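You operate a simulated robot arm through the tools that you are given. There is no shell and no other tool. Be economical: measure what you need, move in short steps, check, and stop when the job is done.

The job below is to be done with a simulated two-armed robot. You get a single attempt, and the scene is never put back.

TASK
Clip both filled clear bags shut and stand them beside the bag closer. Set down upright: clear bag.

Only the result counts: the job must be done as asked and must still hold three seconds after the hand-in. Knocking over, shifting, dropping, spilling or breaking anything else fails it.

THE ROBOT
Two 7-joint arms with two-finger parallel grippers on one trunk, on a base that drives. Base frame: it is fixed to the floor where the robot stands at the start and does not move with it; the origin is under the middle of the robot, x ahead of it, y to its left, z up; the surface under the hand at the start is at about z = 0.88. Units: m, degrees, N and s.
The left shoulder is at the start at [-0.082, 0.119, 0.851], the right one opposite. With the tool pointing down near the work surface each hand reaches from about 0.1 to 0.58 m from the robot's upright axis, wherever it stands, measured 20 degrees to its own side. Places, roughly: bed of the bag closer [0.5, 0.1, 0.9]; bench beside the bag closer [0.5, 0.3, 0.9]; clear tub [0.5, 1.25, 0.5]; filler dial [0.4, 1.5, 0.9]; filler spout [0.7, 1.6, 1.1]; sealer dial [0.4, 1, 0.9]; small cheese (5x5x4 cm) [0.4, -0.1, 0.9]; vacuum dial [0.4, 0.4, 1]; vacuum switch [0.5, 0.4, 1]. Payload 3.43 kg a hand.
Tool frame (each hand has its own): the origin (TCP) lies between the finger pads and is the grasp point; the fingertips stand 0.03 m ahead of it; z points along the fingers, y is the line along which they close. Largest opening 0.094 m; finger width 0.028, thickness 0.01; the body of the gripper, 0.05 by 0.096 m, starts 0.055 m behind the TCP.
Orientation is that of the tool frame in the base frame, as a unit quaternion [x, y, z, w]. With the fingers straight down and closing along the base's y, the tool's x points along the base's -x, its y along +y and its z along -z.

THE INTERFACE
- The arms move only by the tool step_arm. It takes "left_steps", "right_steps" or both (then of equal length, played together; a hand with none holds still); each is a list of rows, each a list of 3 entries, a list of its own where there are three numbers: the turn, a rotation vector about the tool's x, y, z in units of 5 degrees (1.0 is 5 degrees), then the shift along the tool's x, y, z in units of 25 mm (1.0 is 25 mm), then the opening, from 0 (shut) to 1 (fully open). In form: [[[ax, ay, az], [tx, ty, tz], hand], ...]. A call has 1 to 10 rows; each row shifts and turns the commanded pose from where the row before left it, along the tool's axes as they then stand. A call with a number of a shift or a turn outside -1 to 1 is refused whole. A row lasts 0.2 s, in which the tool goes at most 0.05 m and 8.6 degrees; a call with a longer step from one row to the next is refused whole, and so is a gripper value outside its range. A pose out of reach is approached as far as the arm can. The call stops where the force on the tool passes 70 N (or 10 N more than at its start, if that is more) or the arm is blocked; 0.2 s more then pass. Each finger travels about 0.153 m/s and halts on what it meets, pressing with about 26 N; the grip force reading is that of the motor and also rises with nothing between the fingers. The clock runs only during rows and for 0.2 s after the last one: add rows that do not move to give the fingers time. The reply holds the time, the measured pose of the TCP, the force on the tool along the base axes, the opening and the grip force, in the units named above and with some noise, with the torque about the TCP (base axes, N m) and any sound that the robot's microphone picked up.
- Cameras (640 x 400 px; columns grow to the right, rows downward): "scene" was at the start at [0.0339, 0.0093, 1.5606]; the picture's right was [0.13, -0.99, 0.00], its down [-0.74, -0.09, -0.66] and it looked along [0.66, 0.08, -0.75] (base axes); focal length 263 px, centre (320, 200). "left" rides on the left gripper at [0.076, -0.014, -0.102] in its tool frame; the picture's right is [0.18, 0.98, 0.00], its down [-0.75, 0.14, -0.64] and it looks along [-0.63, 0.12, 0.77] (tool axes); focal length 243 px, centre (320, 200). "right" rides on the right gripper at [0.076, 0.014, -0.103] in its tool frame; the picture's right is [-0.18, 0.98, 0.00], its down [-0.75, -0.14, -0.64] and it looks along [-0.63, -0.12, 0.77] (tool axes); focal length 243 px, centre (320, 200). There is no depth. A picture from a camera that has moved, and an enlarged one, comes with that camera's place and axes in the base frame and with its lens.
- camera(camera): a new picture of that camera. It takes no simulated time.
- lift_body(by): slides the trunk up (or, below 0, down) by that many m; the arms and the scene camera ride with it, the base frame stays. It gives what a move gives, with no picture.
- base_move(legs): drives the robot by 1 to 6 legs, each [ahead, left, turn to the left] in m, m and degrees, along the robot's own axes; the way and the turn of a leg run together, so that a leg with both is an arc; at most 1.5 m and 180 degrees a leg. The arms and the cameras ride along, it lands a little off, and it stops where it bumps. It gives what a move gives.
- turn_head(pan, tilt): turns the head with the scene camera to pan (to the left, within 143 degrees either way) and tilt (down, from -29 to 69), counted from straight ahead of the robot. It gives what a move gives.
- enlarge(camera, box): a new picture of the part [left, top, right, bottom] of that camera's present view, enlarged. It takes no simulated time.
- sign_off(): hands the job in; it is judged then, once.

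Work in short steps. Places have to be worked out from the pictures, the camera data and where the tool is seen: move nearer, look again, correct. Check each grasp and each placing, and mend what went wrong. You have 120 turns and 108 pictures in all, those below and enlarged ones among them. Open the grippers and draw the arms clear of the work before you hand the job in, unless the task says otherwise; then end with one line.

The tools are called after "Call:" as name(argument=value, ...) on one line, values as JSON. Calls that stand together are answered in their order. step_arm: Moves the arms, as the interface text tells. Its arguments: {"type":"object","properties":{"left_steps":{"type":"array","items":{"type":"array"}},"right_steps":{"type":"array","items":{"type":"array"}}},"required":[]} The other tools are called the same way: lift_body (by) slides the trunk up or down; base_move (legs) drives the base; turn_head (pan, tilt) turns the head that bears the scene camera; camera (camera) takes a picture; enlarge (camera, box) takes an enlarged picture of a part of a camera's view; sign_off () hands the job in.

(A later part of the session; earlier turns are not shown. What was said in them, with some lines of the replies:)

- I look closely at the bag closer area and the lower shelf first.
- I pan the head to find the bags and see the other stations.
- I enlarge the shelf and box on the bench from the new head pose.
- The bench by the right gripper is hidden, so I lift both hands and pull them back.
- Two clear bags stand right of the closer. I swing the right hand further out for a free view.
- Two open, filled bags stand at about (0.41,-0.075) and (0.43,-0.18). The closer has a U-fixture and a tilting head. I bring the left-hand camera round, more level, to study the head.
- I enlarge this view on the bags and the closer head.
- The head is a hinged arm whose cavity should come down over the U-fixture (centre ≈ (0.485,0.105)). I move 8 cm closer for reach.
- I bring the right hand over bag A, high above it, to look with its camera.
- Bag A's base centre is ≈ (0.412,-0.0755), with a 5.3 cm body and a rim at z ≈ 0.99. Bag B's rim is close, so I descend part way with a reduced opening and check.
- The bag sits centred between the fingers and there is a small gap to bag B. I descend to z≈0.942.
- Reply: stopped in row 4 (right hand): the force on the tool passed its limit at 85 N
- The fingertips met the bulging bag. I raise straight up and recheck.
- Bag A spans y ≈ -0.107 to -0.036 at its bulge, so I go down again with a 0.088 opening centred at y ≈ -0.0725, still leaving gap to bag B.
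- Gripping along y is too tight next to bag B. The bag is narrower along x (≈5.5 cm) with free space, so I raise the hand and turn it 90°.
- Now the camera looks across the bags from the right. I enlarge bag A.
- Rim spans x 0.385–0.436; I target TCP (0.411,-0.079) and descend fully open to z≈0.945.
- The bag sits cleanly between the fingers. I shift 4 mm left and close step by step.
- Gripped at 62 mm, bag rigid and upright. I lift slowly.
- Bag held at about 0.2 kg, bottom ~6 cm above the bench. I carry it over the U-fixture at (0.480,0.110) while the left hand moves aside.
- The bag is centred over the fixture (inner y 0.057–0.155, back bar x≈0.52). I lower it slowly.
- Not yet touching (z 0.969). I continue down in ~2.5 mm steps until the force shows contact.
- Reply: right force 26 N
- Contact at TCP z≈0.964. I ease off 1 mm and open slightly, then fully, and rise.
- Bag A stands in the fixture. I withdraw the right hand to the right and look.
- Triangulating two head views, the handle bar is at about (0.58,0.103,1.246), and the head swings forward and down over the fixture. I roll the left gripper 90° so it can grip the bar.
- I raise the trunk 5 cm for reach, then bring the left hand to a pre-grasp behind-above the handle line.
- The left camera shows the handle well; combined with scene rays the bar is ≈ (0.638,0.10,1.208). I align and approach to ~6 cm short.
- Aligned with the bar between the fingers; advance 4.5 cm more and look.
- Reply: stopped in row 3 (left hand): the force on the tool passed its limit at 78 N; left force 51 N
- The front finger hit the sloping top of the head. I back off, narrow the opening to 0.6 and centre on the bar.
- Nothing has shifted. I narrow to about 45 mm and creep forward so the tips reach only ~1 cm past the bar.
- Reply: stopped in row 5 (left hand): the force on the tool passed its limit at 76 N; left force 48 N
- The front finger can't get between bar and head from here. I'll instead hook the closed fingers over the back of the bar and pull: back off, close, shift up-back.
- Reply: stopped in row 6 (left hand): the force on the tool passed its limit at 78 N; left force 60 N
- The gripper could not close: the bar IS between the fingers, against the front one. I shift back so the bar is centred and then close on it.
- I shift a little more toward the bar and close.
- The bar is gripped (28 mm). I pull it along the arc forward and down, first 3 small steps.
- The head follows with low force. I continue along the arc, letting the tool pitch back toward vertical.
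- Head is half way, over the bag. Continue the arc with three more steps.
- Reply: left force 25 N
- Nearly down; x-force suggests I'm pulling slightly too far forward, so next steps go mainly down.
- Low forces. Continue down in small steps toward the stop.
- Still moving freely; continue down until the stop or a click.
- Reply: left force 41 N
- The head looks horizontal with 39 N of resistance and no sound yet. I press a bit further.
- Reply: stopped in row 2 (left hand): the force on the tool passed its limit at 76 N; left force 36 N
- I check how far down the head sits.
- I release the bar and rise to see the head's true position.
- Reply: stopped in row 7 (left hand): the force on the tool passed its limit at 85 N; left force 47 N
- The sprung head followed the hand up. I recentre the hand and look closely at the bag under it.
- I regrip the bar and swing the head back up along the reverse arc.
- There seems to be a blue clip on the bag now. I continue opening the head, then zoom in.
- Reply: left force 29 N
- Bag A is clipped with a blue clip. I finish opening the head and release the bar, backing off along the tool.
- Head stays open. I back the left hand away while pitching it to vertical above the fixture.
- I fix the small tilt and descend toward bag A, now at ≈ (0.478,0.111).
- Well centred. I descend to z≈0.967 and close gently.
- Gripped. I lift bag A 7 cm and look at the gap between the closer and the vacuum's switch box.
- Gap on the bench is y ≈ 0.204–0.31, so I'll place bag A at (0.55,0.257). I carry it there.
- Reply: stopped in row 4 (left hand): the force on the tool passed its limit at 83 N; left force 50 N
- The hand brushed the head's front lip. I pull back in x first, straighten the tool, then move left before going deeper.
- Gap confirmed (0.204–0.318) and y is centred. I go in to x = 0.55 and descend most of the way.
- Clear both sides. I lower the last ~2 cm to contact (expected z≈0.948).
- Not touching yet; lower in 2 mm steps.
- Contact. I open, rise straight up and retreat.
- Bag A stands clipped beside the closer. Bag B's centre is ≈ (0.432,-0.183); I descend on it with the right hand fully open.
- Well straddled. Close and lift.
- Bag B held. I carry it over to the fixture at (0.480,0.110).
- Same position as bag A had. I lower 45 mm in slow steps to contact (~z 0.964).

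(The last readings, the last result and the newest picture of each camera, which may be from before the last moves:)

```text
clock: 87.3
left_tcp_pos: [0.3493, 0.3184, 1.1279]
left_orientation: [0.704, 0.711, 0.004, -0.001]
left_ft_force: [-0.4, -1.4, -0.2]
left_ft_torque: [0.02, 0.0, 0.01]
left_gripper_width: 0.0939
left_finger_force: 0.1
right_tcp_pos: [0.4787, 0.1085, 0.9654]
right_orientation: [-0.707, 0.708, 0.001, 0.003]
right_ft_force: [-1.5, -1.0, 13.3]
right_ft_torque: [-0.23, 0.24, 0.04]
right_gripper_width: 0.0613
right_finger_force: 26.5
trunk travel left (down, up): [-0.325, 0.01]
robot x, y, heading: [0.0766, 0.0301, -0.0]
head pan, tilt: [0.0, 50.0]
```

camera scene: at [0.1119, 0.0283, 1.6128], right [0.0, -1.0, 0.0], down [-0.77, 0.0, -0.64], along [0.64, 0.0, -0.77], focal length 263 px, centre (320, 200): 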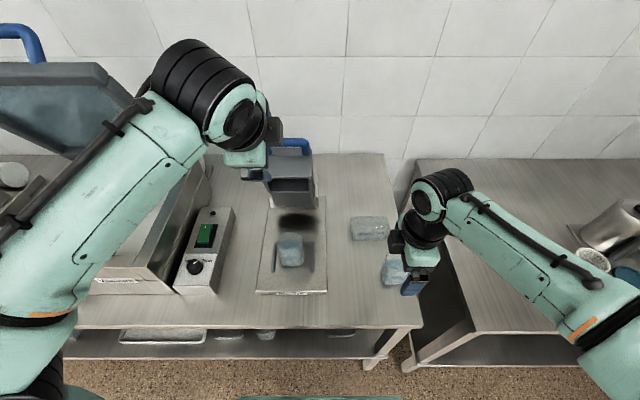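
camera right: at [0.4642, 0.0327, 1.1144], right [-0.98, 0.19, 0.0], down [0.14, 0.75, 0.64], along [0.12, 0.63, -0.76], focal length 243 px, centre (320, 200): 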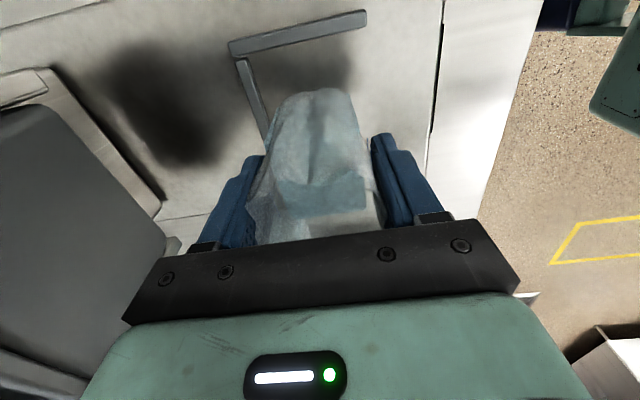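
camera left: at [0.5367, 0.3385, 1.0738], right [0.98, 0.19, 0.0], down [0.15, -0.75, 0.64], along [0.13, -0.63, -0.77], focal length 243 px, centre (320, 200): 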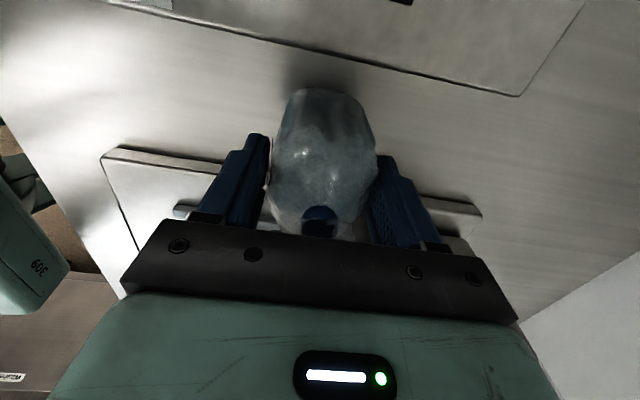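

Contact (13 N). Release, rise and withdraw the right hand to the right as before.

Call:
step_arm(right_steps=[[[0, 0, 0], [0, 0, -0.03], 0.45], [[0, 0, 0], [0, 0, 0], 0.75], [[0, 0, 0], [0, 0, 0], 1], [[0, 0, 0], [0, 0, 0], 1], [[0, 0, 0], [0, 0, -0.6], 1], [[0, 0, 0], [0, 0, -1], 1], [[0, 0, 0], [0, 0, -1], 1], [[0, 0, 0], [0, 0, -1], 1], [[0, 0, 0], [0, 0, -1], 1]])

Call:
step_arm(right_steps=[[[0, 0, 0], [1, 0.5, 0], 1], [[0, 0, 0], [1, 0.5, 0], 1], [[0, 0, 0], [1, 0.5, 0], 1], [[0, 0, 0], [1, 0.5, 0], 1], [[0, 0, 0], [1, 0.5, 0], 1], [[0, 0, 0], [1, 0.5, 0], 1], [[0, 0, 0], [1, 0.5, 0], 1], [[0, 0, 0], [1, 0.5, 0], 1], [[0, 0, 0], [1, 0.5, 0], 1], [[0, 0, 0], [1, 0.5, 0], 1]], left_steps=[[[0, 0, 0], [0, 0, -1], 1], [[0, 0, 0], [0, 0, -1], 1], [[0, 0, 0], [0, 0, -1], 1], [[0, 0, 0], [0, 0, -1], 1], [[0, 0, 0], [0, 0, -1], 1], [[0, 0, 0], [0, 0, -0.8], 1], [[-1, 0, 0], [0, 0, 0], 1], [[-1, 0, 0], [0, 0, 0], 1], [[-1, 0, 0], [0, 0, 0], 1], [[-1, 0, 0], [0, 0, 0], 1]])

Call:
enlarge(camera="scene", box=[200, 100, 440, 300])

```text
clock: 89.3
left_tcp_pos: [0.3499, 0.32, 1.1274]
left_orientation: [0.703, 0.711, 0.003, -0.001]
left_ft_force: [0.4, 0.0, -0.5]
left_ft_torque: [0.01, 0.02, 0.03]
left_gripper_width: 0.0939
left_finger_force: 0.0
right_tcp_pos: [0.4786, 0.1083, 1.0807]
right_orientation: [-0.707, 0.708, 0.001, 0.001]
right_ft_force: [-0.1, 0.9, 0.0]
right_ft_torque: [0.03, 0.02, -0.05]
right_gripper_width: 0.0941
right_finger_force: 0.1
trunk travel left (down, up): [-0.325, 0.01]
robot x, y, heading: [0.0761, 0.0308, -0.1]
head pan, tilt: [0.0, 50.0]
```

```text
clock: 91.5
left_tcp_pos: [0.3485, 0.3183, 1.2737]
left_orientation: [0.693, 0.699, 0.127, 0.123]
left_ft_force: [-0.1, 0.1, -0.5]
left_ft_torque: [0.01, 0.0, -0.01]
left_gripper_width: 0.0939
left_finger_force: 0.1
right_tcp_pos: [0.3523, -0.141, 1.0801]
right_orientation: [-0.706, 0.708, 0.001, 0.001]
right_ft_force: [-0.5, 1.0, -0.7]
right_ft_torque: [0.0, -0.03, -0.02]
right_gripper_width: 0.094
right_finger_force: 0.1
trunk travel left (down, up): [-0.325, 0.01]
robot x, y, heading: [0.0781, 0.0296, -0.2]
head pan, tilt: [0.0, 50.0]
```

```text
2.00 times, centred on (320, 200) of scene
camera zoom: at [0.1065, 0.028, 1.6127], right [0.0, -1.0, 0.0], down [-0.77, 0.0, -0.64], along [0.64, 0.0, -0.77], focal length 526 px, centre (320, 200)
```

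zoom: 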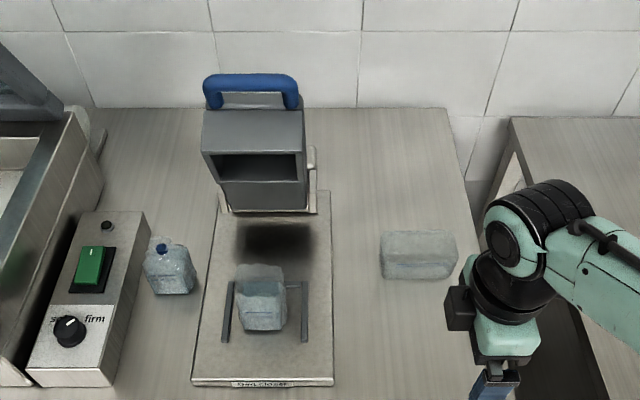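

Bag B is in place. I bring the left hand back to the handle pre-grasp (0.561,0.10,1.292) with 38° pitch, opening 0.7.

Call:
step_arm(left_steps=[[[-0.93, 0, 0], [0, 0, -0.3], 0.7], [[-0.93, 0, 0], [0, 0, -0.3], 0.7], [[-0.93, 0, 0], [0, 0, 0], 0.7], [[-0.93, 0, 0], [0, 0, 0], 0.7]])

Call:
step_arm(left_steps=[[[0, 0, 0], [-0.969, 0.793, 0.5], 0.7], [[0, 0, 0], [-0.969, 0.793, 0.5], 0.7], [[0, 0, 0], [-0.969, 0.793, 0.5], 0.7], [[0, 0, 0], [-0.969, 0.793, 0.5], 0.7], [[0, 0, 0], [-0.969, 0.793, 0.5], 0.7], [[0, 0, 0], [-0.969, 0.793, 0.5], 0.7], [[0, 0, 0], [-0.969, 0.793, 0.5], 0.7], [[0, 0, 0], [-0.969, 0.793, 0.5], 0.7], [[0, 0, 0], [-0.969, 0.793, 0.5], 0.7]])

Call:
camera(camera="left")

```text
clock: 92.5
left_tcp_pos: [0.343, 0.3181, 1.2884]
left_orientation: [0.664, 0.67, 0.237, 0.232]
left_ft_force: [0.7, 0.3, 0.8]
left_ft_torque: [0.01, -0.01, -0.01]
left_gripper_width: 0.0656
left_finger_force: 0.1
right_tcp_pos: [0.3534, -0.14, 1.0805]
right_orientation: [-0.706, 0.708, 0.002, 0.001]
right_ft_force: [-1.0, 0.6, 0.3]
right_ft_torque: [0.01, 0.01, 0.0]
right_gripper_width: 0.094
right_finger_force: 0.2
trunk travel left (down, up): [-0.325, 0.01]
robot x, y, heading: [0.0796, 0.0295, -0.2]
head pan, tilt: [0.0, 50.0]
```

```text
clock: 94.5
left_tcp_pos: [0.5565, 0.1015, 1.3102]
left_orientation: [0.664, 0.67, 0.238, 0.231]
left_ft_force: [1.0, -0.2, 0.2]
left_ft_torque: [0.03, 0.04, -0.02]
left_gripper_width: 0.0657
left_finger_force: 0.0
right_tcp_pos: [0.3538, -0.1412, 1.0797]
right_orientation: [-0.706, 0.708, 0.002, 0.001]
right_ft_force: [0.1, -1.0, -0.4]
right_ft_torque: [0.02, 0.02, 0.03]
right_gripper_width: 0.0939
right_finger_force: 0.0
trunk travel left (down, up): [-0.325, 0.01]
robot x, y, heading: [0.0773, 0.0296, -0.3]
head pan, tilt: [0.0, 50.0]
```

```text
13 pictures are left
camera left: at [0.4804, 0.1778, 1.3837], right [0.76, 0.19, 0.62], down [-0.28, -0.76, 0.59], along [0.58, -0.62, -0.53], focal length 243 px, centre (320, 200)
```

left: 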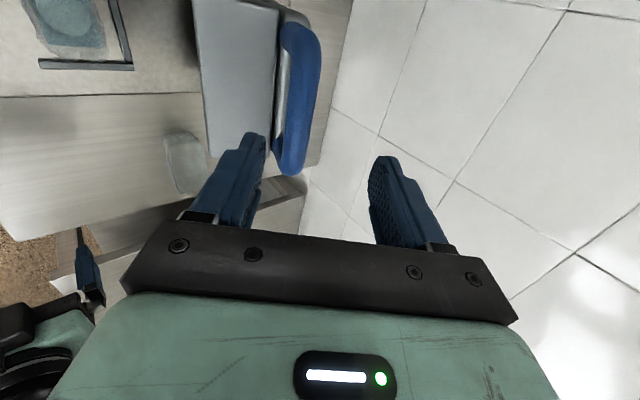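

I shift 11 mm toward the bar and advance 7 cm to the same grip pose as before.

Call:
step_arm(left_steps=[[[0, 0, 0], [0, -0.45, 0.6], 0.75], [[0, 0, 0], [0, 0, 0.8], 0.75], [[0, 0, 0], [0, 0, 0.8], 0.75], [[0, 0, 0], [0, 0, 0.6], 0.75]])

Call:
camera(camera="left")

```text
clock: 95.5
left_tcp_pos: [0.5917, 0.1011, 1.2497]
left_orientation: [0.664, 0.67, 0.237, 0.233]
left_ft_force: [0.8, 0.4, -0.3]
left_ft_torque: [0.04, -0.02, -0.01]
left_gripper_width: 0.0704
left_finger_force: 0.1
right_tcp_pos: [0.3543, -0.1406, 1.0793]
right_orientation: [-0.706, 0.708, 0.002, 0.002]
right_ft_force: [0.5, 0.5, -0.6]
right_ft_torque: [0.0, -0.01, 0.02]
right_gripper_width: 0.094
right_finger_force: 0.0
trunk travel left (down, up): [-0.325, 0.01]
robot x, y, heading: [0.073, 0.0304, 0.0]
head pan, tilt: [0.0, 50.0]
```

```text
12 pictures are left
camera left: at [0.5149, 0.1786, 1.3215], right [0.76, 0.19, 0.62], down [-0.28, -0.76, 0.59], along [0.58, -0.62, -0.53], focal length 243 px, centre (320, 200)
```

left: 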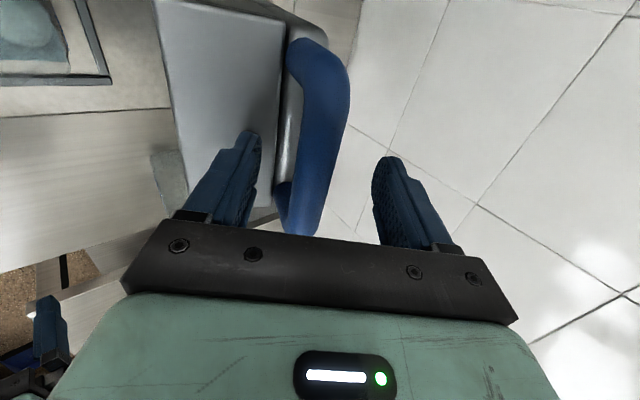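

Bar centred, no force. Close and repeat the proven pull arc.

Call:
step_arm(left_steps=[[[0, 0, 0], [0, -0.05, 0.1], 0.4], [[0, 0, 0], [0, 0, 0], 0.2], [[0, 0, 0], [0, 0, 0], 0.2], [[0, 0, 0], [0, -0.92, -0.4], 0.2], [[0, 0, 0], [0, -0.95, -0.32], 0.2], [[0, 0, 0], [0, -0.97, -0.23], 0.2], [[1, 0, 0], [0, -0.97, -0.24], 0.2], [[1, 0, 0], [0, -0.99, -0.07], 0.2], [[1, 0, 0], [0, -0.99, 0.1], 0.2], [[1, 0, 0], [0, -0.96, 0.28], 0.2]])

Call:
camera(camera="left")

```text
clock: 97.7
left_tcp_pos: [0.4375, 0.101, 1.1652]
left_orientation: [0.695, 0.701, 0.116, 0.111]
left_ft_force: [5.9, -0.1, -1.0]
left_ft_torque: [0.0, -0.05, 0.08]
left_gripper_width: 0.0219
left_finger_force: 2.4
right_tcp_pos: [0.3547, -0.1405, 1.0798]
right_orientation: [-0.706, 0.708, 0.001, 0.0]
right_ft_force: [-0.1, 0.4, -0.1]
right_ft_torque: [-0.01, 0.01, 0.04]
right_gripper_width: 0.0939
right_finger_force: 0.1
trunk travel left (down, up): [-0.325, 0.01]
robot x, y, heading: [0.0787, 0.0297, 0.0]
head pan, tilt: [0.0, 50.0]
```

```text
11 pictures are left
camera left: at [0.3907, 0.1777, 1.2599], right [0.93, 0.19, 0.31], down [-0.06, -0.76, 0.65], along [0.36, -0.62, -0.69], focal length 243 px, centre (320, 200)
```

left: 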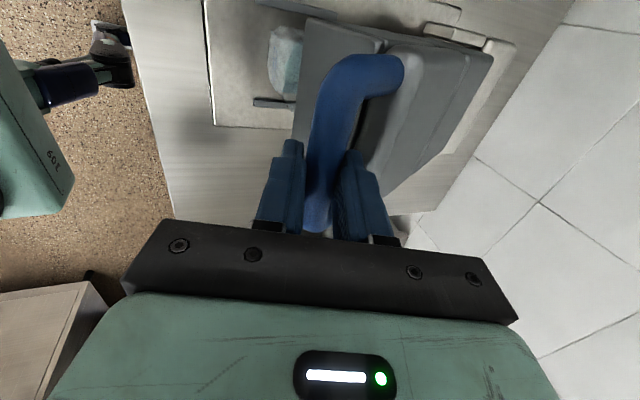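

Identical to the first run. I continue the same descent sequence.

Call:
step_arm(left_steps=[[[1, 0, 0], [0, -0.89, 0.45], 0.2], [[1, 0, 0], [0, -0.75, 0.6], 0.2], [[1, 0, 0], [0, -0.6, 0.73], 0.2], [[0, 0, 0], [0, -0.05, 0.7], 0.2], [[0, 0, 0], [0, -0.15, 0.7], 0.2], [[0, 0, 0], [0, -0.1, 0.6], 0.2], [[0, 0, 0], [0, -0.1, 0.6], 0.2], [[0, 0, 0], [0, -0.05, 0.6], 0.2]])

Call:
step_arm(left_steps=[[[0, 0, 0], [0, 0.05, 0.5], 0.2], [[0, 0, 0], [0, 0.05, 0.5], 0.2], [[0, 0, 0], [0, 0.1, 0.5], 0.2]])

Call:
step_arm(left_steps=[[[0, 0, 0], [0, 0, 0.3], 0.2], [[0, 0, 0], [0, 0, 0.3], 0.2], [[0, 0, 0], [0, 0, 0.3], 0.2]])

```text
clock: 99.5
left_tcp_pos: [0.3872, 0.1021, 1.0295]
left_orientation: [0.703, 0.71, 0.025, 0.021]
left_ft_force: [-2.2, 0.3, 13.5]
left_ft_torque: [-0.06, 0.02, 0.35]
left_gripper_width: 0.0242
left_finger_force: 15.5
right_tcp_pos: [0.3522, -0.1415, 1.0798]
right_orientation: [-0.706, 0.709, 0.002, 0.002]
right_ft_force: [0.7, -0.2, 0.0]
right_ft_torque: [0.01, -0.03, 0.02]
right_gripper_width: 0.0938
right_finger_force: 0.0
trunk travel left (down, up): [-0.325, 0.01]
robot x, y, heading: [0.076, 0.0283, 0.0]
head pan, tilt: [0.0, 50.0]
```

```text
clock: 100.3
left_tcp_pos: [0.3915, 0.1035, 0.9904]
left_orientation: [0.704, 0.71, 0.023, 0.019]
left_ft_force: [-15.8, -0.1, 3.4]
left_ft_torque: [0.14, -0.56, 0.18]
left_gripper_width: 0.0272
left_finger_force: 7.4
right_tcp_pos: [0.3527, -0.14, 1.0794]
right_orientation: [-0.705, 0.709, 0.002, 0.001]
right_ft_force: [0.1, -1.3, -0.7]
right_ft_torque: [-0.01, 0.0, 0.0]
right_gripper_width: 0.094
right_finger_force: 0.0
trunk travel left (down, up): [-0.325, 0.01]
robot x, y, heading: [0.0723, 0.0275, -0.1]
head pan, tilt: [0.0, 50.0]
```

```text
clock: 101.0
left_tcp_pos: [0.3926, 0.1015, 0.9868]
left_orientation: [0.702, 0.711, 0.03, 0.032]
left_ft_force: [-25.1, 5.3, 31.7]
left_ft_torque: [0.37, -2.04, 0.63]
left_gripper_width: 0.0279
left_finger_force: 8.0
right_tcp_pos: [0.3483, -0.1381, 1.0811]
right_orientation: [-0.706, 0.708, 0.0, 0.002]
right_ft_force: [0.4, 0.7, 0.2]
right_ft_torque: [-0.02, 0.02, 0.0]
right_gripper_width: 0.0941
right_finger_force: 0.0
trunk travel left (down, up): [-0.325, 0.01]
robot x, y, heading: [0.0736, 0.0288, 0.2]
head pan, tilt: [0.0, 50.0]
stopped in row 3 (left hand): the force on the tool passed its limit at 81 N (the readings are from after the stop); the commanded pose is now the measured one
```

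Full stop reached again (81 N at the same height). I swing the head back up, keeping hold of the bar.

Call:
step_arm(left_steps=[[[0, 0, 0], [0, -0.1, -0.5], 0.2], [[0, 0, 0], [0, -0.1, -0.5], 0.2], [[0, 0, 0], [0, 0, -0.6], 0.2], [[0, 0, 0], [0, 0.05, -0.6], 0.2], [[0, 0, 0], [0, 0.05, -0.6], 0.2], [[0, 0, 0], [0, 0.1, -0.7], 0.2], [[0, 0, 0], [0, 0.15, -0.7], 0.2]])

Call:
step_arm(left_steps=[[[-1, 0, 0], [0, 0.5, -0.86], 0.2], [[-1, 0, 0], [0, 0.8, -0.93], 0.2], [[-1, 0, 0], [0, 0.97, -0.75], 0.2], [[-1, 0, 0], [0, 0.99, -0.42], 0.2]])

Call:
camera(camera="left")

```text
clock: 102.6
left_tcp_pos: [0.3981, 0.1015, 1.0888]
left_orientation: [0.703, 0.71, 0.029, 0.03]
left_ft_force: [36.2, 0.5, -12.5]
left_ft_torque: [0.04, 0.43, 0.14]
left_gripper_width: 0.0387
left_finger_force: 17.2
right_tcp_pos: [0.3584, -0.1399, 1.0786]
right_orientation: [-0.706, 0.708, 0.003, -0.001]
right_ft_force: [0.0, -0.4, 0.2]
right_ft_torque: [0.0, 0.02, 0.01]
right_gripper_width: 0.0943
right_finger_force: 0.1
trunk travel left (down, up): [-0.325, 0.01]
robot x, y, heading: [0.0757, 0.0296, -0.2]
head pan, tilt: [0.0, 50.0]
```

```text
clock: 103.6
left_tcp_pos: [0.4577, 0.1013, 1.1823]
left_orientation: [0.687, 0.694, 0.153, 0.151]
left_ft_force: [0.2, -0.1, 3.5]
left_ft_torque: [0.14, 0.01, 0.05]
left_gripper_width: 0.0197
left_finger_force: 24.2
right_tcp_pos: [0.353, -0.1396, 1.079]
right_orientation: [-0.706, 0.708, 0.001, 0.001]
right_ft_force: [-0.8, -0.5, -0.3]
right_ft_torque: [0.0, -0.01, -0.04]
right_gripper_width: 0.094
right_finger_force: 0.0
trunk travel left (down, up): [-0.325, 0.01]
robot x, y, heading: [0.0765, 0.0293, -0.0]
head pan, tilt: [0.0, 50.0]
```

```text
10 pictures are left
camera left: at [0.4, 0.1782, 1.2711], right [0.89, 0.19, 0.41], down [-0.13, -0.75, 0.64], along [0.44, -0.63, -0.65], focal length 243 px, centre (320, 200)
```

left: 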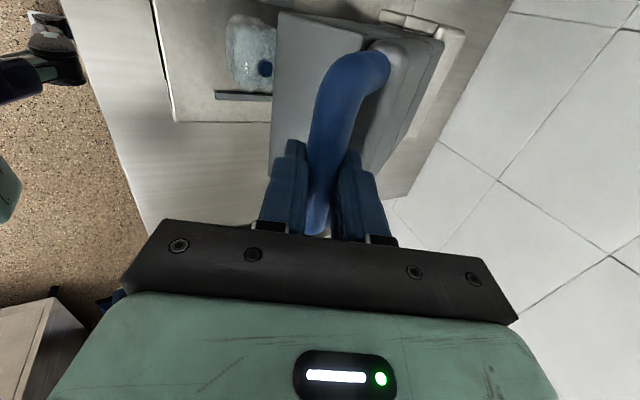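

Bag B now has its blue clip. I finish opening the head, release the bar, and back off.

Call:
step_arm(left_steps=[[[-1, 0, 0], [0, 0.98, -0.2], 0.2], [[-1, 0, 0], [0, 0.98, -0.03], 0.2], [[-1, 0, 0], [0, 0.95, 0.13], 0.2], [[0, 0, 0], [0, 0.93, 0.3], 0.2], [[0, 0, 0], [0, 0.83, 0.4], 0.2], [[0, 0, 0], [0, 0.83, 0.4], 0.2], [[0, 0, 0], [0, 0.5, 0.25], 0.2]])

Call:
step_arm(left_steps=[[[0, 0, 0], [0, 0, 0], 0.5], [[0, 0, 0], [0, 0, 0], 0.7], [[0, 0, 0], [0, 0, -0.6], 0.7], [[0, 0, 0], [0, 0, -1], 0.7], [[0, 0, 0], [0, 0, -1], 0.7]])

Call:
camera(camera="left")

```text
clock: 105.2
left_tcp_pos: [0.5908, 0.1023, 1.2416]
left_orientation: [0.663, 0.669, 0.239, 0.236]
left_ft_force: [-42.0, 3.1, 0.8]
left_ft_torque: [-0.19, -0.01, -1.21]
left_gripper_width: 0.0243
left_finger_force: 45.2
right_tcp_pos: [0.3452, -0.1393, 1.0795]
right_orientation: [-0.706, 0.708, 0.0, 0.003]
right_ft_force: [0.4, 0.0, -0.9]
right_ft_torque: [0.03, -0.01, 0.02]
right_gripper_width: 0.0941
right_finger_force: 0.0
trunk travel left (down, up): [-0.325, 0.01]
robot x, y, heading: [0.0716, 0.0296, -0.2]
head pan, tilt: [0.0, 50.0]
```

```text
clock: 106.4
left_tcp_pos: [0.5596, 0.1038, 1.293]
left_orientation: [0.662, 0.669, 0.241, 0.238]
left_ft_force: [1.1, -0.5, -0.1]
left_ft_torque: [-0.05, -0.03, 0.02]
left_gripper_width: 0.0657
left_finger_force: 0.0
right_tcp_pos: [0.3527, -0.1395, 1.0799]
right_orientation: [-0.707, 0.707, 0.001, 0.001]
right_ft_force: [0.3, -0.3, -0.4]
right_ft_torque: [0.0, 0.03, -0.01]
right_gripper_width: 0.094
right_finger_force: 0.1
trunk travel left (down, up): [-0.325, 0.01]
robot x, y, heading: [0.0743, 0.0321, -0.0]
head pan, tilt: [0.0, 50.0]
```

```text
9 pictures are left
camera left: at [0.4819, 0.1793, 1.3637], right [0.76, 0.19, 0.63], down [-0.29, -0.76, 0.58], along [0.59, -0.62, -0.52], focal length 243 px, centre (320, 200)
```

left: 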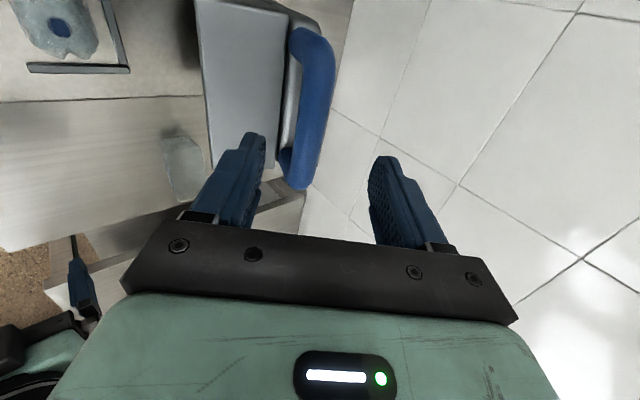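

Released. I back away and turn the tool vertical over bag B.

Call:
step_arm(left_steps=[[[0, 0, 0], [0, -0.6, -0.5], 1], [[1, 0, 0], [0, -0.7, -0.2], 1], [[1, 0, 0], [0.1, -0.6, 0], 1], [[1, 0, 0], [0.1, -0.5, 0], 1], [[1, 0, 0], [0.05, -0.4, 0], 1], [[1, 0, 0], [0, -0.4, 0], 1], [[1, 0, 0], [0, -0.3, 0], 1], [[1, 0, 0], [0, 0, 0], 1], [[0.92, 0, 0], [0, 0, 0], 1]])

Call:
step_arm(left_steps=[[[0, 0, 0], [0, 0.1, 1], 1], [[0, 0, 0], [0, 0, 1], 1], [[0, 0, 0], [0, 0, 1], 1], [[0, 0, 0], [0, 0, 1], 1], [[0, 0, 0], [0, 0, 1], 1], [[0, 0, 0], [0, 0, 1], 1], [[0, 0, 0], [0, 0, 0.9], 1]])

Call:
camera(camera="left")

```text
clock: 108.4
left_tcp_pos: [0.4737, 0.1072, 1.2616]
left_orientation: [0.703, 0.711, 0.0, 0.0]
left_ft_force: [0.2, 0.1, -0.1]
left_ft_torque: [0.01, -0.02, 0.02]
left_gripper_width: 0.0936
left_finger_force: 0.0
right_tcp_pos: [0.3523, -0.1402, 1.0796]
right_orientation: [-0.706, 0.708, 0.001, 0.002]
right_ft_force: [-0.3, -0.1, 0.3]
right_ft_torque: [0.01, 0.03, -0.03]
right_gripper_width: 0.0937
right_finger_force: 0.0
trunk travel left (down, up): [-0.325, 0.01]
robot x, y, heading: [0.0754, 0.0303, -0.2]
head pan, tilt: [0.0, 50.0]
```

```text
clock: 110.0
left_tcp_pos: [0.4765, 0.1088, 1.0888]
left_orientation: [0.703, 0.711, 0.001, 0.001]
left_ft_force: [-0.1, 0.2, -0.3]
left_ft_torque: [0.0, 0.0, -0.01]
left_gripper_width: 0.094
left_finger_force: 0.1
right_tcp_pos: [0.3534, -0.1407, 1.0799]
right_orientation: [-0.706, 0.708, 0.001, 0.001]
right_ft_force: [0.3, -0.3, 0.1]
right_ft_torque: [0.0, 0.02, -0.01]
right_gripper_width: 0.0937
right_finger_force: 0.1
trunk travel left (down, up): [-0.325, 0.01]
robot x, y, heading: [0.0717, 0.0295, -0.1]
head pan, tilt: [0.0, 50.0]
```

```text
8 pictures are left
camera left: at [0.4616, 0.1854, 1.1927], right [0.98, 0.2, 0.0], down [0.15, -0.75, 0.64], along [0.13, -0.63, -0.77], focal length 243 px, centre (320, 200)
```

left: 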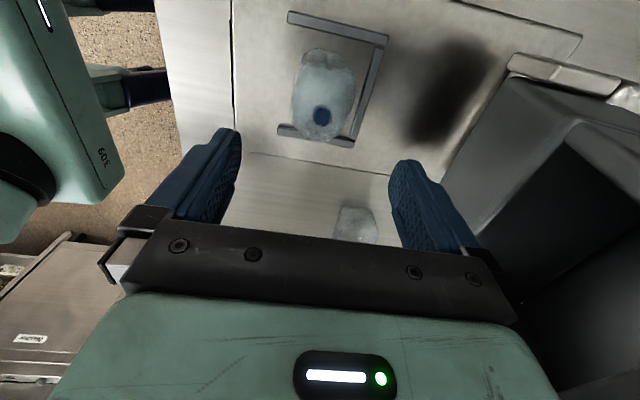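

Bag B is centred and clipped. I descend to z≈0.968 and grip.

Call:
step_arm(left_steps=[[[0, 0, 0], [0.05, 0.07, 0.8], 1], [[0, 0, 0], [0, 0, 0.8], 1], [[0, 0, 0], [0, 0, 0.8], 1], [[0, 0, 0], [0, 0, 0.8], 1], [[0, 0, 0], [0, 0, 0.8], 1], [[0, 0, 0], [0, 0, 0.8], 1], [[0, 0, 0], [0, 0, 0], 0.8], [[0, 0, 0], [0, 0, 0], 0.6], [[0, 0, 0], [0, 0, 0], 0.45], [[0, 0, 0], [0, 0, 0], 0.4]])

```text
clock: 112.2
left_tcp_pos: [0.479, 0.1101, 0.969]
left_orientation: [0.703, 0.711, 0.0, 0.0]
left_ft_force: [0.5, -0.4, -0.3]
left_ft_torque: [0.0, -0.01, 0.01]
left_gripper_width: 0.0612
left_finger_force: 25.5
right_tcp_pos: [0.3534, -0.1395, 1.079]
right_orientation: [-0.706, 0.708, 0.001, 0.001]
right_ft_force: [-0.4, -0.7, 0.4]
right_ft_torque: [0.05, -0.01, -0.02]
right_gripper_width: 0.0942
right_finger_force: 0.0
trunk travel left (down, up): [-0.325, 0.01]
robot x, y, heading: [0.0744, 0.0282, -0.1]
head pan, tilt: [0.0, 50.0]
```

Gripped (61 mm). Lift 10 cm, pull back in x first, then go left to (0.435,0.262).

Call:
step_arm(left_steps=[[[0, 0, 0], [0, 0, -0.3], 0.4], [[0, 0, 0], [0, 0, -0.6], 0.4], [[0, 0, 0], [0, 0, -0.8], 0.4], [[0, 0, 0], [0, 0, -0.8], 0.4], [[0, 0, 0], [0, 0, -0.8], 0.4], [[0, 0, 0], [0, 0, -0.7], 0.4], [[0, 0, 0], [0, -0.6, 0], 0.4], [[0, 0, 0], [0, -0.6, 0], 0.4], [[0, 0, 0], [0, -0.56, 0], 0.4]])

Call:
step_arm(left_steps=[[[0, 0, 0], [0.5, 0, 0], 0.4], [[0, 0, 0], [0.8, 0, 0], 0.4], [[0, 0, 0], [0.8, 0, 0], 0.4], [[0, 0, 0], [0.8, 0, 0], 0.4], [[0, 0, 0], [0.8, 0, 0], 0.4], [[0, 0, 0], [0.8, 0, 0], 0.4], [[0, 0, 0], [0.8, 0, 0], 0.4], [[0, 0, 0], [0.78, 0, 0], 0.4]])

Call:
camera(camera="left")

```text
clock: 114.2
left_tcp_pos: [0.4337, 0.1081, 1.0683]
left_orientation: [0.704, 0.711, 0.001, 0.001]
left_ft_force: [0.2, -0.5, -2.8]
left_ft_torque: [-0.01, 0.0, -0.01]
left_gripper_width: 0.0612
left_finger_force: 26.0
right_tcp_pos: [0.3537, -0.1401, 1.0791]
right_orientation: [-0.706, 0.708, 0.001, 0.001]
right_ft_force: [-0.6, 0.3, 0.0]
right_ft_torque: [0.02, 0.01, 0.03]
right_gripper_width: 0.0937
right_finger_force: 0.1
trunk travel left (down, up): [-0.325, 0.01]
robot x, y, heading: [0.0731, 0.0321, -0.3]
head pan, tilt: [0.0, 50.0]
```

```text
clock: 116.0
left_tcp_pos: [0.4337, 0.2614, 1.0679]
left_orientation: [0.704, 0.71, 0.0, 0.002]
left_ft_force: [0.0, 0.1, -2.1]
left_ft_torque: [0.02, -0.02, -0.02]
left_gripper_width: 0.0612
left_finger_force: 25.8
right_tcp_pos: [0.352, -0.1391, 1.08]
right_orientation: [-0.707, 0.707, 0.002, 0.001]
right_ft_force: [-0.1, -0.1, 0.0]
right_ft_torque: [0.01, 0.0, -0.01]
right_gripper_width: 0.094
right_finger_force: 0.0
trunk travel left (down, up): [-0.325, 0.01]
robot x, y, heading: [0.0752, 0.0329, -0.2]
head pan, tilt: [0.0, 50.0]
```

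```text
7 pictures are left
camera left: at [0.418, 0.339, 1.1726], right [0.98, 0.19, 0.0], down [0.15, -0.75, 0.64], along [0.13, -0.63, -0.77], focal length 243 px, centre (320, 200)
```

left: 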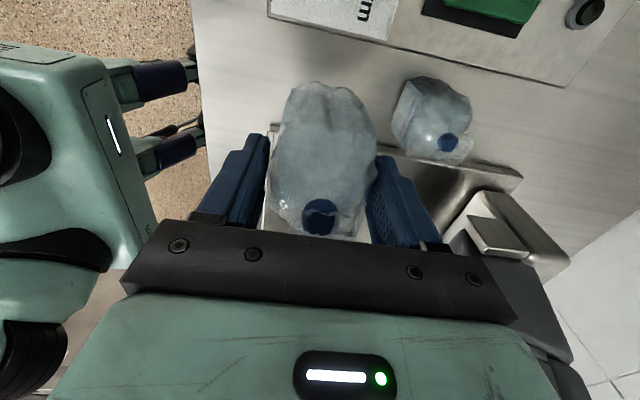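

Bag A's clearance is fine. I nudge 6 mm away from both the dial and bag A, then descend.

Call:
step_arm(left_steps=[[[0, 0, 0], [-0.22, -0.25, 0.3], 0.4], [[0, 0, 0], [0, 0, 0.7], 0.4], [[0, 0, 0], [0, 0, 0.8], 0.4], [[0, 0, 0], [0, 0, 0.8], 0.4], [[0, 0, 0], [0, 0, 0.8], 0.4], [[0, 0, 0], [0, 0, 0.6], 0.4]])

Call:
camera(camera="left")

```text
clock: 117.4
left_tcp_pos: [0.4269, 0.2563, 0.9686]
left_orientation: [0.703, 0.711, 0.0, 0.0]
left_ft_force: [-0.8, -0.1, -1.8]
left_ft_torque: [0.0, 0.01, 0.01]
left_gripper_width: 0.0614
left_finger_force: 26.1
right_tcp_pos: [0.3526, -0.1392, 1.0793]
right_orientation: [-0.706, 0.708, 0.001, 0.001]
right_ft_force: [0.2, 0.0, 0.3]
right_ft_torque: [0.0, 0.04, -0.02]
right_gripper_width: 0.094
right_finger_force: 0.1
trunk travel left (down, up): [-0.325, 0.01]
robot x, y, heading: [0.0751, 0.0306, -0.3]
head pan, tilt: [0.0, 50.0]
```

```text
6 pictures are left
camera left: at [0.4117, 0.3329, 1.0721], right [0.98, 0.2, 0.0], down [0.15, -0.75, 0.64], along [0.13, -0.63, -0.77], focal length 243 px, centre (320, 200)
```

left: 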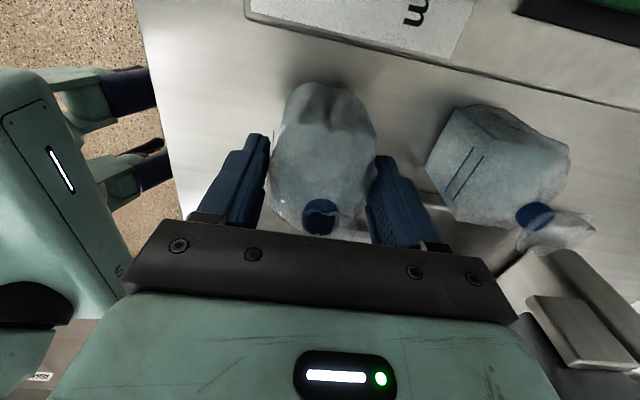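

Clear of everything. Lower the last ~2 cm.

Call:
step_arm(left_steps=[[[0, 0, 0], [0, 0, 0.4], 0.4], [[0, 0, 0], [0, 0, 0.3], 0.4], [[0, 0, 0], [0, 0, 0.12], 0.4], [[0, 0, 0], [0, 0, 0.07], 0.4], [[0, 0, 0], [0, 0, 0.05], 0.4]])

```text
clock: 118.6
left_tcp_pos: [0.4278, 0.2548, 0.9472]
left_orientation: [0.704, 0.71, 0.001, 0.001]
left_ft_force: [-3.4, 1.8, 14.0]
left_ft_torque: [0.08, 0.38, -0.03]
left_gripper_width: 0.0614
left_finger_force: 25.8
right_tcp_pos: [0.3524, -0.1398, 1.0809]
right_orientation: [-0.707, 0.707, 0.001, 0.002]
right_ft_force: [0.4, 0.3, -0.1]
right_ft_torque: [0.02, -0.06, 0.0]
right_gripper_width: 0.0941
right_finger_force: 0.0
trunk travel left (down, up): [-0.325, 0.01]
robot x, y, heading: [0.0741, 0.0318, -0.3]
head pan, tilt: [0.0, 50.0]
```

Contact. I release, rise straight up, then retreat both arms.

Call:
step_arm(left_steps=[[[0, 0, 0], [0, 0, -0.03], 0.5], [[0, 0, 0], [0, 0, 0], 0.75], [[0, 0, 0], [0, 0, 0], 0.95], [[0, 0, 0], [0, 0, 0], 0.95], [[0, 0, 0], [0, 0, -0.6], 0.95], [[0, 0, 0], [0, 0, -1], 0.95], [[0, 0, 0], [0, 0, -1], 0.95], [[0, 0, 0], [0, 0, -1], 0.95], [[0, 0, 0], [0, 0, -1], 0.95], [[0, 0, 0], [0, 0, -1], 1]])

Call:
step_arm(left_steps=[[[0, 0, 0], [0, -1, -0.5], 1], [[0, 0, 0], [0, -1, -0.5], 1], [[0, 0, 0], [0, -1, 0], 1], [[0, 0, 0], [0.3, -1, 0], 1], [[0, 0, 0], [0.5, -1, 0], 1], [[0, 0, 0], [0.5, -1, 0], 1], [[0, 0, 0], [1, -0.5, 0], 1], [[0, 0, 0], [1, 0, 0], 1]], right_steps=[[[0, 0, 0], [0, 0.8, -0.5], 1], [[0, 0, 0], [0, 0.8, -0.5], 1], [[0, 0, 0], [0, 0.8, 0], 1], [[0, 0, 0], [0.5, 0.8, 0], 1], [[0, 0, 0], [0.5, 0.5, 0], 1], [[0, 0, 0], [0.5, 0, 0], 1], [[0, 0, 0], [0, 0, 0], 1], [[0, 0, 0], [0, 0, 0], 1]])

Call:
camera(camera="scene")

Call:
enlarge(camera="scene", box=[200, 110, 420, 300])

```text
clock: 120.8
left_tcp_pos: [0.4261, 0.2545, 1.0864]
left_orientation: [0.703, 0.711, 0.001, 0.0]
left_ft_force: [0.2, -0.5, -0.1]
left_ft_torque: [0.04, 0.01, 0.0]
left_gripper_width: 0.094
left_finger_force: 0.1
right_tcp_pos: [0.3532, -0.1399, 1.08]
right_orientation: [-0.707, 0.707, 0.001, 0.002]
right_ft_force: [0.0, 0.3, -0.9]
right_ft_torque: [0.0, 0.01, -0.02]
right_gripper_width: 0.0941
right_finger_force: 0.0
trunk travel left (down, up): [-0.325, 0.01]
robot x, y, heading: [0.0755, 0.0251, -0.1]
head pan, tilt: [0.0, 50.0]
```

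```text
clock: 122.6
left_tcp_pos: [0.2627, 0.3362, 1.111]
left_orientation: [0.704, 0.71, 0.001, 0.001]
left_ft_force: [0.2, -0.1, -0.8]
left_ft_torque: [-0.03, -0.01, 0.02]
left_gripper_width: 0.0942
left_finger_force: 0.0
right_tcp_pos: [0.2604, -0.1776, 1.1038]
right_orientation: [-0.706, 0.708, 0.001, 0.002]
right_ft_force: [-0.2, 0.3, -0.9]
right_ft_torque: [-0.01, -0.01, -0.02]
right_gripper_width: 0.0938
right_finger_force: 0.0
trunk travel left (down, up): [-0.325, 0.01]
robot x, y, heading: [0.0741, 0.028, -0.3]
head pan, tilt: [0.0, 50.0]
```

```text
5 pictures are left
camera scene: at [0.1078, 0.0289, 1.6128], right [0.0, -1.0, 0.0], down [-0.77, 0.0, -0.64], along [0.64, 0.0, -0.77], focal length 263 px, centre (320, 200)
```

scene: 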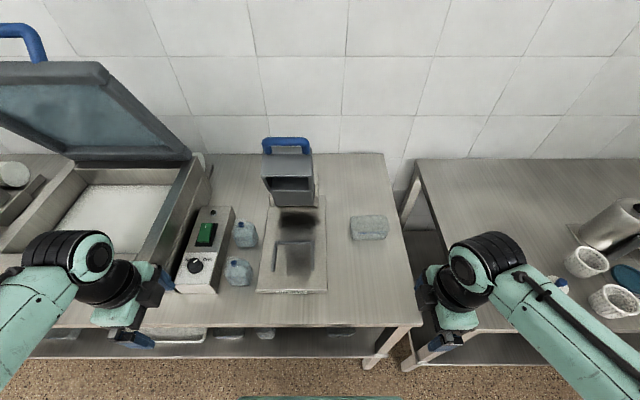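

```text
2.11 times, centred on (310, 205) of scene
camera zoom: at [0.1078, 0.0289, 1.6128], right [0.0, -1.0, 0.0], down [-0.77, 0.0, -0.64], along [0.64, 0.0, -0.77], focal length 554 px, centre (341, 190)
```

zoom: 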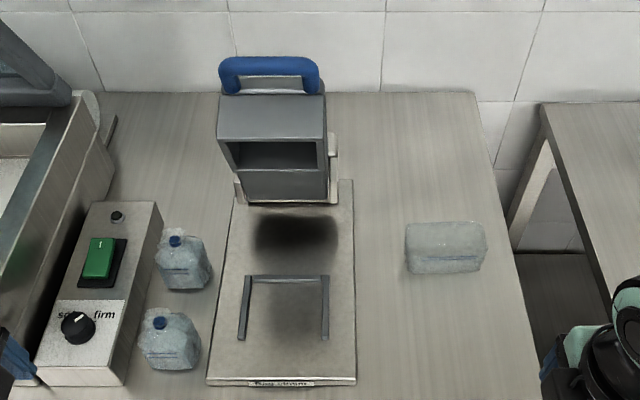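

Both bags are clipped and standing upright on the bench beside the closer. The head is open, nothing else looks disturbed, the grippers are open and the arms are clear, so I hand in.

Call:
sign_off()

```text
The job is handed in.
```

Both filled clear bags are clipped shut and standing upright on the bench to the left of the bag closer, between it and the vacuum's switch box. The arms are drawn clear, and I have handed the job in.
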